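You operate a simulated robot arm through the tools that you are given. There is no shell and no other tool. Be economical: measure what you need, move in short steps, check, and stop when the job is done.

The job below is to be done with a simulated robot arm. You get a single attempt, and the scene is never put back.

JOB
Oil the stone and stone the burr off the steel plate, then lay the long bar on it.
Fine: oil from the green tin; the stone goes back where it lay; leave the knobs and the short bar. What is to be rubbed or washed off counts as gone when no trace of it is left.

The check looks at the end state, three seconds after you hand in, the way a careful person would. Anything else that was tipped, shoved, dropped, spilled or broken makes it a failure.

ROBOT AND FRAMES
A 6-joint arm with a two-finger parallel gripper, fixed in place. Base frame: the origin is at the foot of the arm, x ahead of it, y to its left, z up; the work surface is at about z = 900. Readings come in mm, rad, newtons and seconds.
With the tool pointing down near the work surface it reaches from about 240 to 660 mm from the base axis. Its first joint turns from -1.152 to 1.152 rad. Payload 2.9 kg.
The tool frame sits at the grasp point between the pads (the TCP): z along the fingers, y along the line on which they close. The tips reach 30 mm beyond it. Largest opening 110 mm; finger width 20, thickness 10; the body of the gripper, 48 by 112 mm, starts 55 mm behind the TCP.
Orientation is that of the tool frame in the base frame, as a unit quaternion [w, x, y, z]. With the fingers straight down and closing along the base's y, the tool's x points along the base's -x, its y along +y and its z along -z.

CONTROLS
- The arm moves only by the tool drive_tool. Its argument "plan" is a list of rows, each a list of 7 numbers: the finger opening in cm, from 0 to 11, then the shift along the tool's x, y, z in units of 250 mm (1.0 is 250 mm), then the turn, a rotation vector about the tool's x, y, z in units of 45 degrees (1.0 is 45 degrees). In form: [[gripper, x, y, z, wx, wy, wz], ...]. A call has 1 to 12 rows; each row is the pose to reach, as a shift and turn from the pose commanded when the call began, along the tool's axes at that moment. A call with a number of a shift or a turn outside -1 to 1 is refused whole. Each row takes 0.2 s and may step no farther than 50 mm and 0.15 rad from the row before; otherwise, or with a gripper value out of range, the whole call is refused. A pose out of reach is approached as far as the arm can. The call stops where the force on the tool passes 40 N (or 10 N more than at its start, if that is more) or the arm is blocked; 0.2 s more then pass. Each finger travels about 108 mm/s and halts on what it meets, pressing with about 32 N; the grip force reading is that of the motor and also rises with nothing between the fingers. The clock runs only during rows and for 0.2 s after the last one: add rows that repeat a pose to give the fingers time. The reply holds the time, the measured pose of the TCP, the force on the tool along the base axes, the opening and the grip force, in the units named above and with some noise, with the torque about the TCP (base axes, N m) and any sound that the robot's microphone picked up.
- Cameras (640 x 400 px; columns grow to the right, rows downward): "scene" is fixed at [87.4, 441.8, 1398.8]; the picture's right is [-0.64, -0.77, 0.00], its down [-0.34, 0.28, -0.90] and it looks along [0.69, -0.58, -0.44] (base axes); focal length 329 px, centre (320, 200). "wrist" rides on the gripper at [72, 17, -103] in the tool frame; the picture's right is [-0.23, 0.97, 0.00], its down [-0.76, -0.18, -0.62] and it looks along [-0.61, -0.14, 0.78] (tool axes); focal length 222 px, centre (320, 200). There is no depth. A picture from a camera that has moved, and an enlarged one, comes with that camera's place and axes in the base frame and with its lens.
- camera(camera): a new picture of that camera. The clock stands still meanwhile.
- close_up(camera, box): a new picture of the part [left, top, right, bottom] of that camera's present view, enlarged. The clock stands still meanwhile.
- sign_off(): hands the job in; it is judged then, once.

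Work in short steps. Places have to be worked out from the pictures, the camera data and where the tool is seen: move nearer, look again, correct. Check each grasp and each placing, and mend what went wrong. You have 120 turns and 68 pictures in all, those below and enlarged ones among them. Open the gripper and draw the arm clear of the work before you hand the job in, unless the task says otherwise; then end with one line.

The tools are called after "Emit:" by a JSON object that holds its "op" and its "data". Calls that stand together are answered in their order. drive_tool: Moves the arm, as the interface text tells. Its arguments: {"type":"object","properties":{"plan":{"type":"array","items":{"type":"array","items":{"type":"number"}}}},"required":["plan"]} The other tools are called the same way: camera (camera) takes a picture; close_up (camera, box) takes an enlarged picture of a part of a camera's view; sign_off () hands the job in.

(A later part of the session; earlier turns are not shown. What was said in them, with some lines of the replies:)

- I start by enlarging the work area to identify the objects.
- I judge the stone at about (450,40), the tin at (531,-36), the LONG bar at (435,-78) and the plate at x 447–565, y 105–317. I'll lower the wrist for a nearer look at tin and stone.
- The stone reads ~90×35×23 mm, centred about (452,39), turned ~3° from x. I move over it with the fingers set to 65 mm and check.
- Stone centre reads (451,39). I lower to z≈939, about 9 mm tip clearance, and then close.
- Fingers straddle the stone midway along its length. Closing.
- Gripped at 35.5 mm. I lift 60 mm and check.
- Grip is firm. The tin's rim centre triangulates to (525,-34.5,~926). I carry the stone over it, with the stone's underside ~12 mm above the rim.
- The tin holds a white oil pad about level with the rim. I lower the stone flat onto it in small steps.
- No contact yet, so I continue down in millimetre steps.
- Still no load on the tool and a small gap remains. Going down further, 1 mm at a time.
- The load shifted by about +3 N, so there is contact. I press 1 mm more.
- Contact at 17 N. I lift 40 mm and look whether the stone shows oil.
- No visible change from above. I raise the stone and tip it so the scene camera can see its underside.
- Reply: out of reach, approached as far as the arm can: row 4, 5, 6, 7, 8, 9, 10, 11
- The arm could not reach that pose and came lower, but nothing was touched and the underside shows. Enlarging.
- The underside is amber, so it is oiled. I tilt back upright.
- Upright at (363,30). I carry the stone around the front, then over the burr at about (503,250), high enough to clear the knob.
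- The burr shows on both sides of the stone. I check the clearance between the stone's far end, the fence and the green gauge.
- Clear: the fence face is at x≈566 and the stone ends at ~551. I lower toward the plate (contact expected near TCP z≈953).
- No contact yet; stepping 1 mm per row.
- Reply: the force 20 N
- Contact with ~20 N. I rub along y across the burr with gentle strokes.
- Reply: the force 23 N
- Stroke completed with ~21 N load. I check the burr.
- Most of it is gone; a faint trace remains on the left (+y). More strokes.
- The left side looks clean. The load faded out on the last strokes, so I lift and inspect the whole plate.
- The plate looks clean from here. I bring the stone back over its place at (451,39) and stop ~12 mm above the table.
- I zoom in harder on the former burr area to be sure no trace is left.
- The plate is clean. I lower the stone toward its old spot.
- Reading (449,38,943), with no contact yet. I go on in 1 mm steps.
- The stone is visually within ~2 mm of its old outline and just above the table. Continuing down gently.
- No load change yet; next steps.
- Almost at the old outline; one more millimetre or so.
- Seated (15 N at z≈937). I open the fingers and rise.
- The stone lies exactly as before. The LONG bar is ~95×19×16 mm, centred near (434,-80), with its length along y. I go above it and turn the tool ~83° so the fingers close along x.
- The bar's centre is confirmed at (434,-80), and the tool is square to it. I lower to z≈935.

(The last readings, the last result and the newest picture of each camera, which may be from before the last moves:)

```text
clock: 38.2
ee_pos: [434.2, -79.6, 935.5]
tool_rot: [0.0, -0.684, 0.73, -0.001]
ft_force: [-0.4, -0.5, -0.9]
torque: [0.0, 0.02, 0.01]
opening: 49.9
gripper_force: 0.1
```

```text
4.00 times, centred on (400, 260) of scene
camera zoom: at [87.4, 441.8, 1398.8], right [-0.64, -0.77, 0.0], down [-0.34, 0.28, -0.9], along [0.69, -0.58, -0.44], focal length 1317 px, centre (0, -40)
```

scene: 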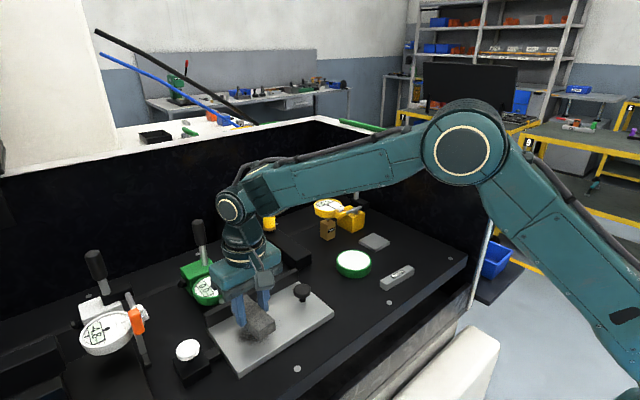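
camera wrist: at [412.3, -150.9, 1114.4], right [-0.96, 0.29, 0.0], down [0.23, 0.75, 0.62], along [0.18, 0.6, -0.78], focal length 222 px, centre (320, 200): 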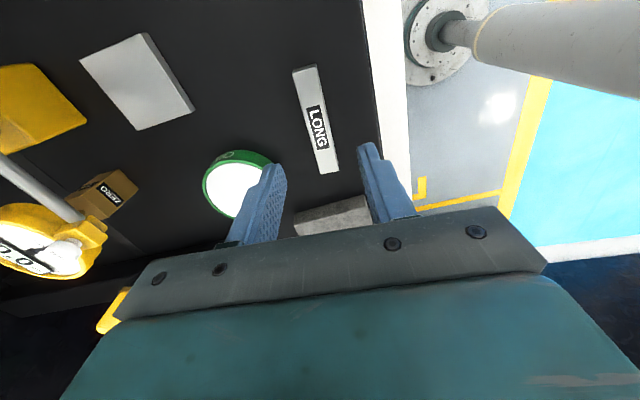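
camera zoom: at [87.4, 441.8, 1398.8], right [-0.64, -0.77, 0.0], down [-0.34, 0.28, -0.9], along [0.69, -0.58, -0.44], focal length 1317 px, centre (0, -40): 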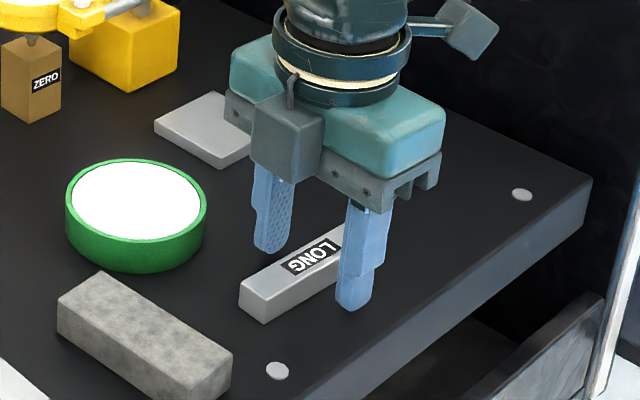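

The bar is straddled at its middle. I close and lift.

Emit:
{"op": "drive_tool", "data": {"plan": [[3.5, 0, 0, 0, 0, 0, 0], [2, 0, 0, 0, 0, 0, 0], [1, 0, 0, 0, 0, 0, 0], [1, 0, 0, 0, 0, 0, 0], [1, 0, 0, -0.04, 0, 0, 0], [1, 0, 0, -0.16, 0, 0, 0], [1, 0, 0, -0.32, 0, 0, 0], [1, 0, 0, -0.32, 0, 0, 0]]}}

Emit:
{"op": "close_up", "data": {"camera": "scene", "box": [340, 190, 460, 290]}}

```text
clock: 40.0
ee_pos: [432.5, -80.9, 1017.0]
tool_rot: [0.0, -0.683, 0.73, 0.0]
ft_force: [0.6, -0.1, -2.6]
torque: [-0.01, 0.0, 0.01]
opening: 19.6
gripper_force: 31.8
```

```text
4.00 times, centred on (400, 240) of scene
camera zoom: at [87.4, 441.8, 1398.8], right [-0.64, -0.77, 0.0], down [-0.34, 0.28, -0.9], along [0.69, -0.58, -0.44], focal length 1317 px, centre (0, 40)
```

zoom: 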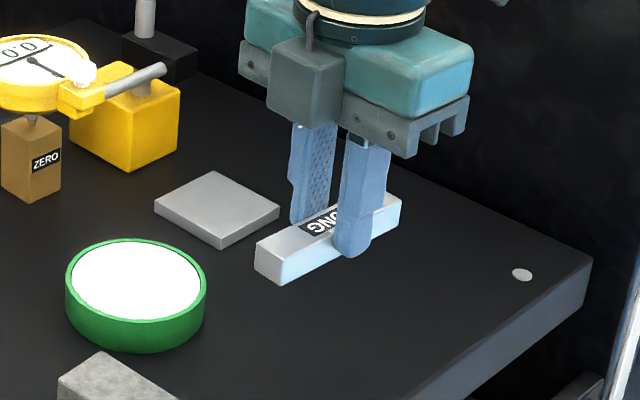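

The bar is held level. I carry it over toward the plate in two legs.

Emit:
{"op": "drive_tool", "data": {"plan": [[1, -0.16, 0, 0, 0, 0, 0], [1, -0.32, 0, 0, 0, 0, 0], [1, -0.48, 0, 0, 0, 0, 0], [1, -0.64, 0, 0, 0, 0, 0], [1, -0.8, 0, 0, 0, 0, 0], [1, -0.8, 0, 0, 0, 0, 0]]}}

```text
clock: 41.4
ee_pos: [446.4, 121.8, 1016.9]
tool_rot: [0.0, -0.684, 0.73, 0.0]
ft_force: [-0.5, 0.7, -2.5]
torque: [0.03, 0.01, -0.01]
opening: 19.7
gripper_force: 32.0
```

Next leg: to above (495,243), square with the plate, bar underside ~25 mm above it.

Emit:
{"op": "drive_tool", "data": {"plan": [[1, -0.17, -0.05, 0, 0, 0, -0.03], [1, -0.34, -0.11, 0, 0, 0, -0.06], [1, -0.496, -0.162, 0, 0, 0, -0.07], [1, -0.496, -0.162, 0.16, 0, 0, -0.07], [1, -0.496, -0.162, 0.16, 0, 0, -0.07]]}}

Emit:
{"op": "close_up", "data": {"camera": "scene", "box": [170, 230, 350, 380]}}

Emit:
{"op": "camera", "data": {"camera": "wrist"}}

```text
clock: 42.6
ee_pos: [495.6, 239.1, 975.9]
tool_rot: [0.0, -0.704, 0.711, 0.0]
ft_force: [0.1, -0.4, -1.7]
torque: [-0.05, 0.0, 0.02]
opening: 19.4
gripper_force: 32.4
```

```text
2.67 times, centred on (260, 305) of scene
camera zoom: at [87.4, 441.8, 1398.8], right [-0.64, -0.77, 0.0], down [-0.34, 0.28, -0.9], along [0.69, -0.58, -0.44], focal length 878 px, centre (480, -80)
```

zoom: 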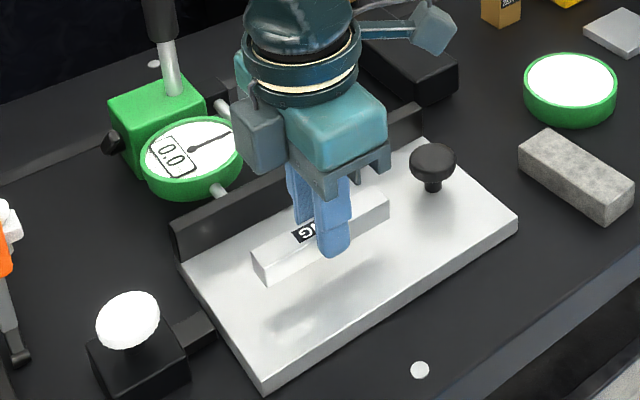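

```text
26 pictures are left
camera wrist: at [477.0, 167.4, 1078.9], right [-0.97, 0.24, 0.0], down [0.19, 0.76, 0.62], along [0.15, 0.61, -0.78], focal length 222 px, centre (320, 200)
```

wrist: 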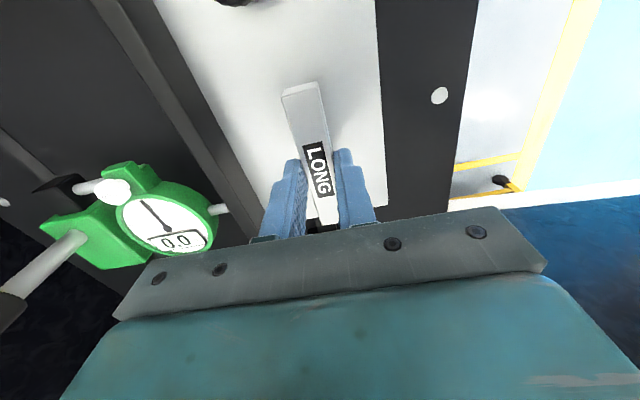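

Well placed and clear of the gauge. I lower it.

Emit:
{"op": "drive_tool", "data": {"plan": [[1, 0, 0, 0.05, 0, 0, 0], [1, 0, 0, 0.08, 0, 0, 0], [1, 0, 0, 0.084, 0, 0, 0], [1, 0, 0, 0.088, 0, 0, 0], [1, 0, 0, 0.088, 0, 0, 0]]}}

```text
clock: 43.8
ee_pos: [495.0, 240.3, 952.4]
tool_rot: [0.001, -0.704, 0.71, 0.001]
ft_force: [0.1, -0.7, -2.4]
torque: [-0.03, 0.01, -0.02]
opening: 19.6
gripper_force: 31.8
```

No contact yet; 1 mm steps.

Emit:
{"op": "drive_tool", "data": {"plan": [[1, 0, 0, 0.004, 0, 0, 0], [1, 0, 0, 0.008, 0, 0, 0], [1, 0, 0, 0.008, 0, 0, 0]]}}

```text
clock: 44.6
ee_pos: [495.0, 240.3, 951.6]
tool_rot: [0.0, -0.703, 0.711, 0.0]
ft_force: [-1.2, -0.3, 3.2]
torque: [-0.22, 0.09, -0.08]
opening: 19.7
gripper_force: 32.4
```

The load turned to +3 N, so it is touching. Half a millimetre more, then release and rise.

Emit:
{"op": "drive_tool", "data": {"plan": [[1, 0, 0, 0.002, 0, 0, 0], [1, 0, 0, 0.002, 0, 0, 0], [2.2, 0, 0, 0.002, 0, 0, 0], [3.5, 0, 0, 0.002, 0, 0, 0], [4.5, 0, 0, 0.002, 0, 0, 0], [4.5, 0, 0, -0.1, 0, 0, 0], [4.5, 0, 0, -0.28, 0, 0, 0], [4.5, 0, 0, -0.46, 0, 0, 0], [4.5, 0, 0, -0.6, 0, 0, 0], [4.5, 0, 0, -0.6, 0, 0, 0]]}}

Emit:
{"op": "close_up", "data": {"camera": "scene", "box": [170, 230, 350, 380]}}

```text
clock: 46.8
ee_pos: [496.9, 240.6, 1103.5]
tool_rot: [0.0, -0.704, 0.711, 0.0]
ft_force: [0.3, -0.3, 0.3]
torque: [-0.01, -0.04, -0.01]
opening: 45.1
gripper_force: 0.0
```

```text
2.67 times, centred on (260, 305) of scene
camera zoom: at [87.4, 441.8, 1398.8], right [-0.64, -0.77, 0.0], down [-0.34, 0.28, -0.9], along [0.69, -0.58, -0.44], focal length 878 px, centre (480, -80)
```

zoom: 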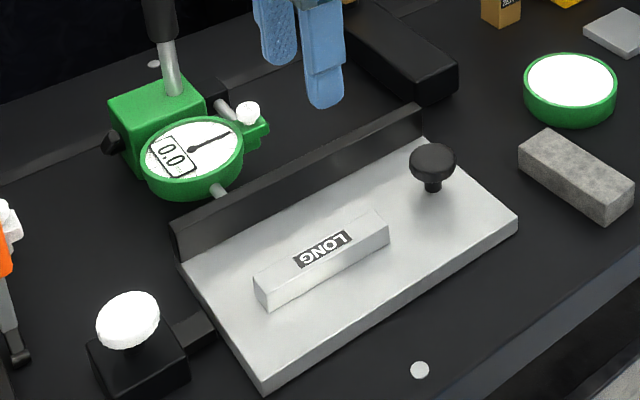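

The bar lies flat on the clean plate. I draw the arm clear and take a final look.

Emit:
{"op": "drive_tool", "data": {"plan": [[8, 0.1, 0.1, -0.1, 0, 0, 0], [11, 0.2, 0.2, -0.2, 0, 0, 0], [11, 0.3, 0.3, -0.3, 0, 0, 0], [11, 0.3, 0.3, -0.3, 0, 0, 0]]}}

Emit:
{"op": "camera", "data": {"camera": "scene"}}

Emit:
{"op": "camera", "data": {"camera": "wrist"}}

```text
clock: 47.8
ee_pos: [420.1, 165.7, 1178.8]
tool_rot: [0.0, -0.703, 0.711, 0.0]
ft_force: [-0.1, 0.1, -0.3]
torque: [0.01, 0.0, -0.03]
opening: 110.0
gripper_force: 0.0
```

```text
24 pictures are left
```

scene: 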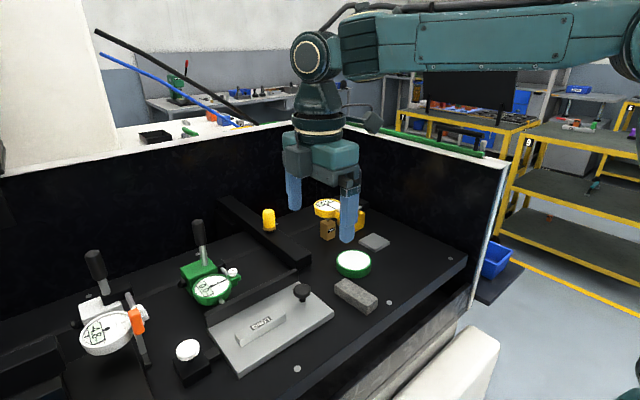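

```text
23 pictures are left
camera wrist: at [402.8, 93.7, 1281.9], right [-0.97, 0.24, 0.0], down [0.19, 0.76, 0.62], along [0.15, 0.61, -0.78], focal length 222 px, centre (320, 200)
```

wrist: 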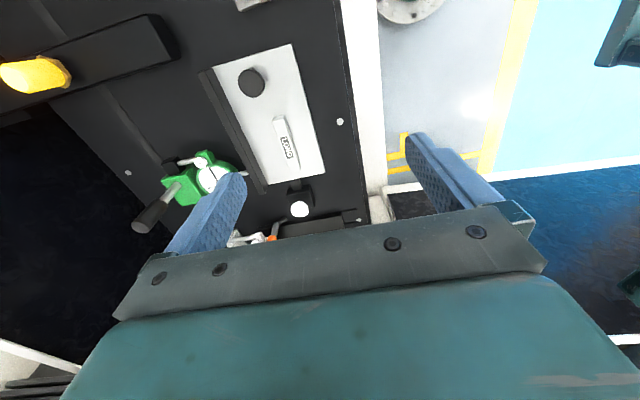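

Everything else stands as at the start. One last enlarged look at the plate for traces.

Emit:
{"op": "close_up", "data": {"camera": "wrist", "box": [200, 40, 340, 200]}}

Emit:
{"op": "close_up", "data": {"camera": "scene", "box": [205, 285, 325, 375]}}

```text
2.50 times, centred on (270, 120) of wrist
camera zoom: at [402.8, 93.7, 1281.9], right [-0.97, 0.24, 0.0], down [0.19, 0.76, 0.62], along [0.15, 0.61, -0.78], focal length 555 px, centre (445, 400)
```

zoom: 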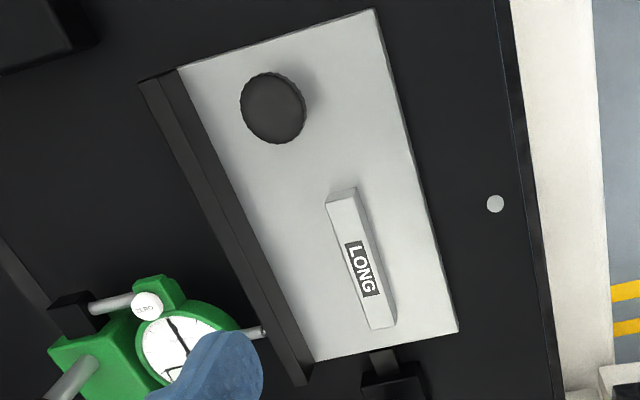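

```text
4.44 times, centred on (265, 330) of scene
camera zoom: at [87.4, 441.8, 1398.8], right [-0.64, -0.77, 0.0], down [-0.34, 0.28, -0.9], along [0.69, -0.58, -0.44], focal length 1464 px, centre (564, -378)
```

zoom: 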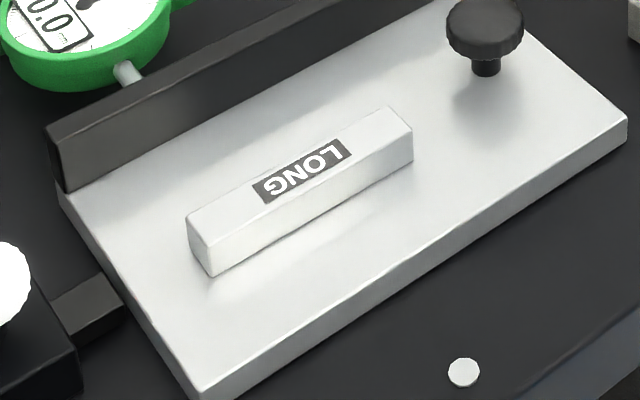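

The plate is clean, the bar is on it, the stone is back in place, and the arm is clear. Handing in.

Emit:
{"op": "sign_off", "data": {}}

```text
The job is handed in.
```

I oiled the stone on the green tin's pad, stoned the burr off until no trace showed, put the stone back where it lay, and laid the LONG bar flat on the plate; I touched no knobs and saw no bar marked short.
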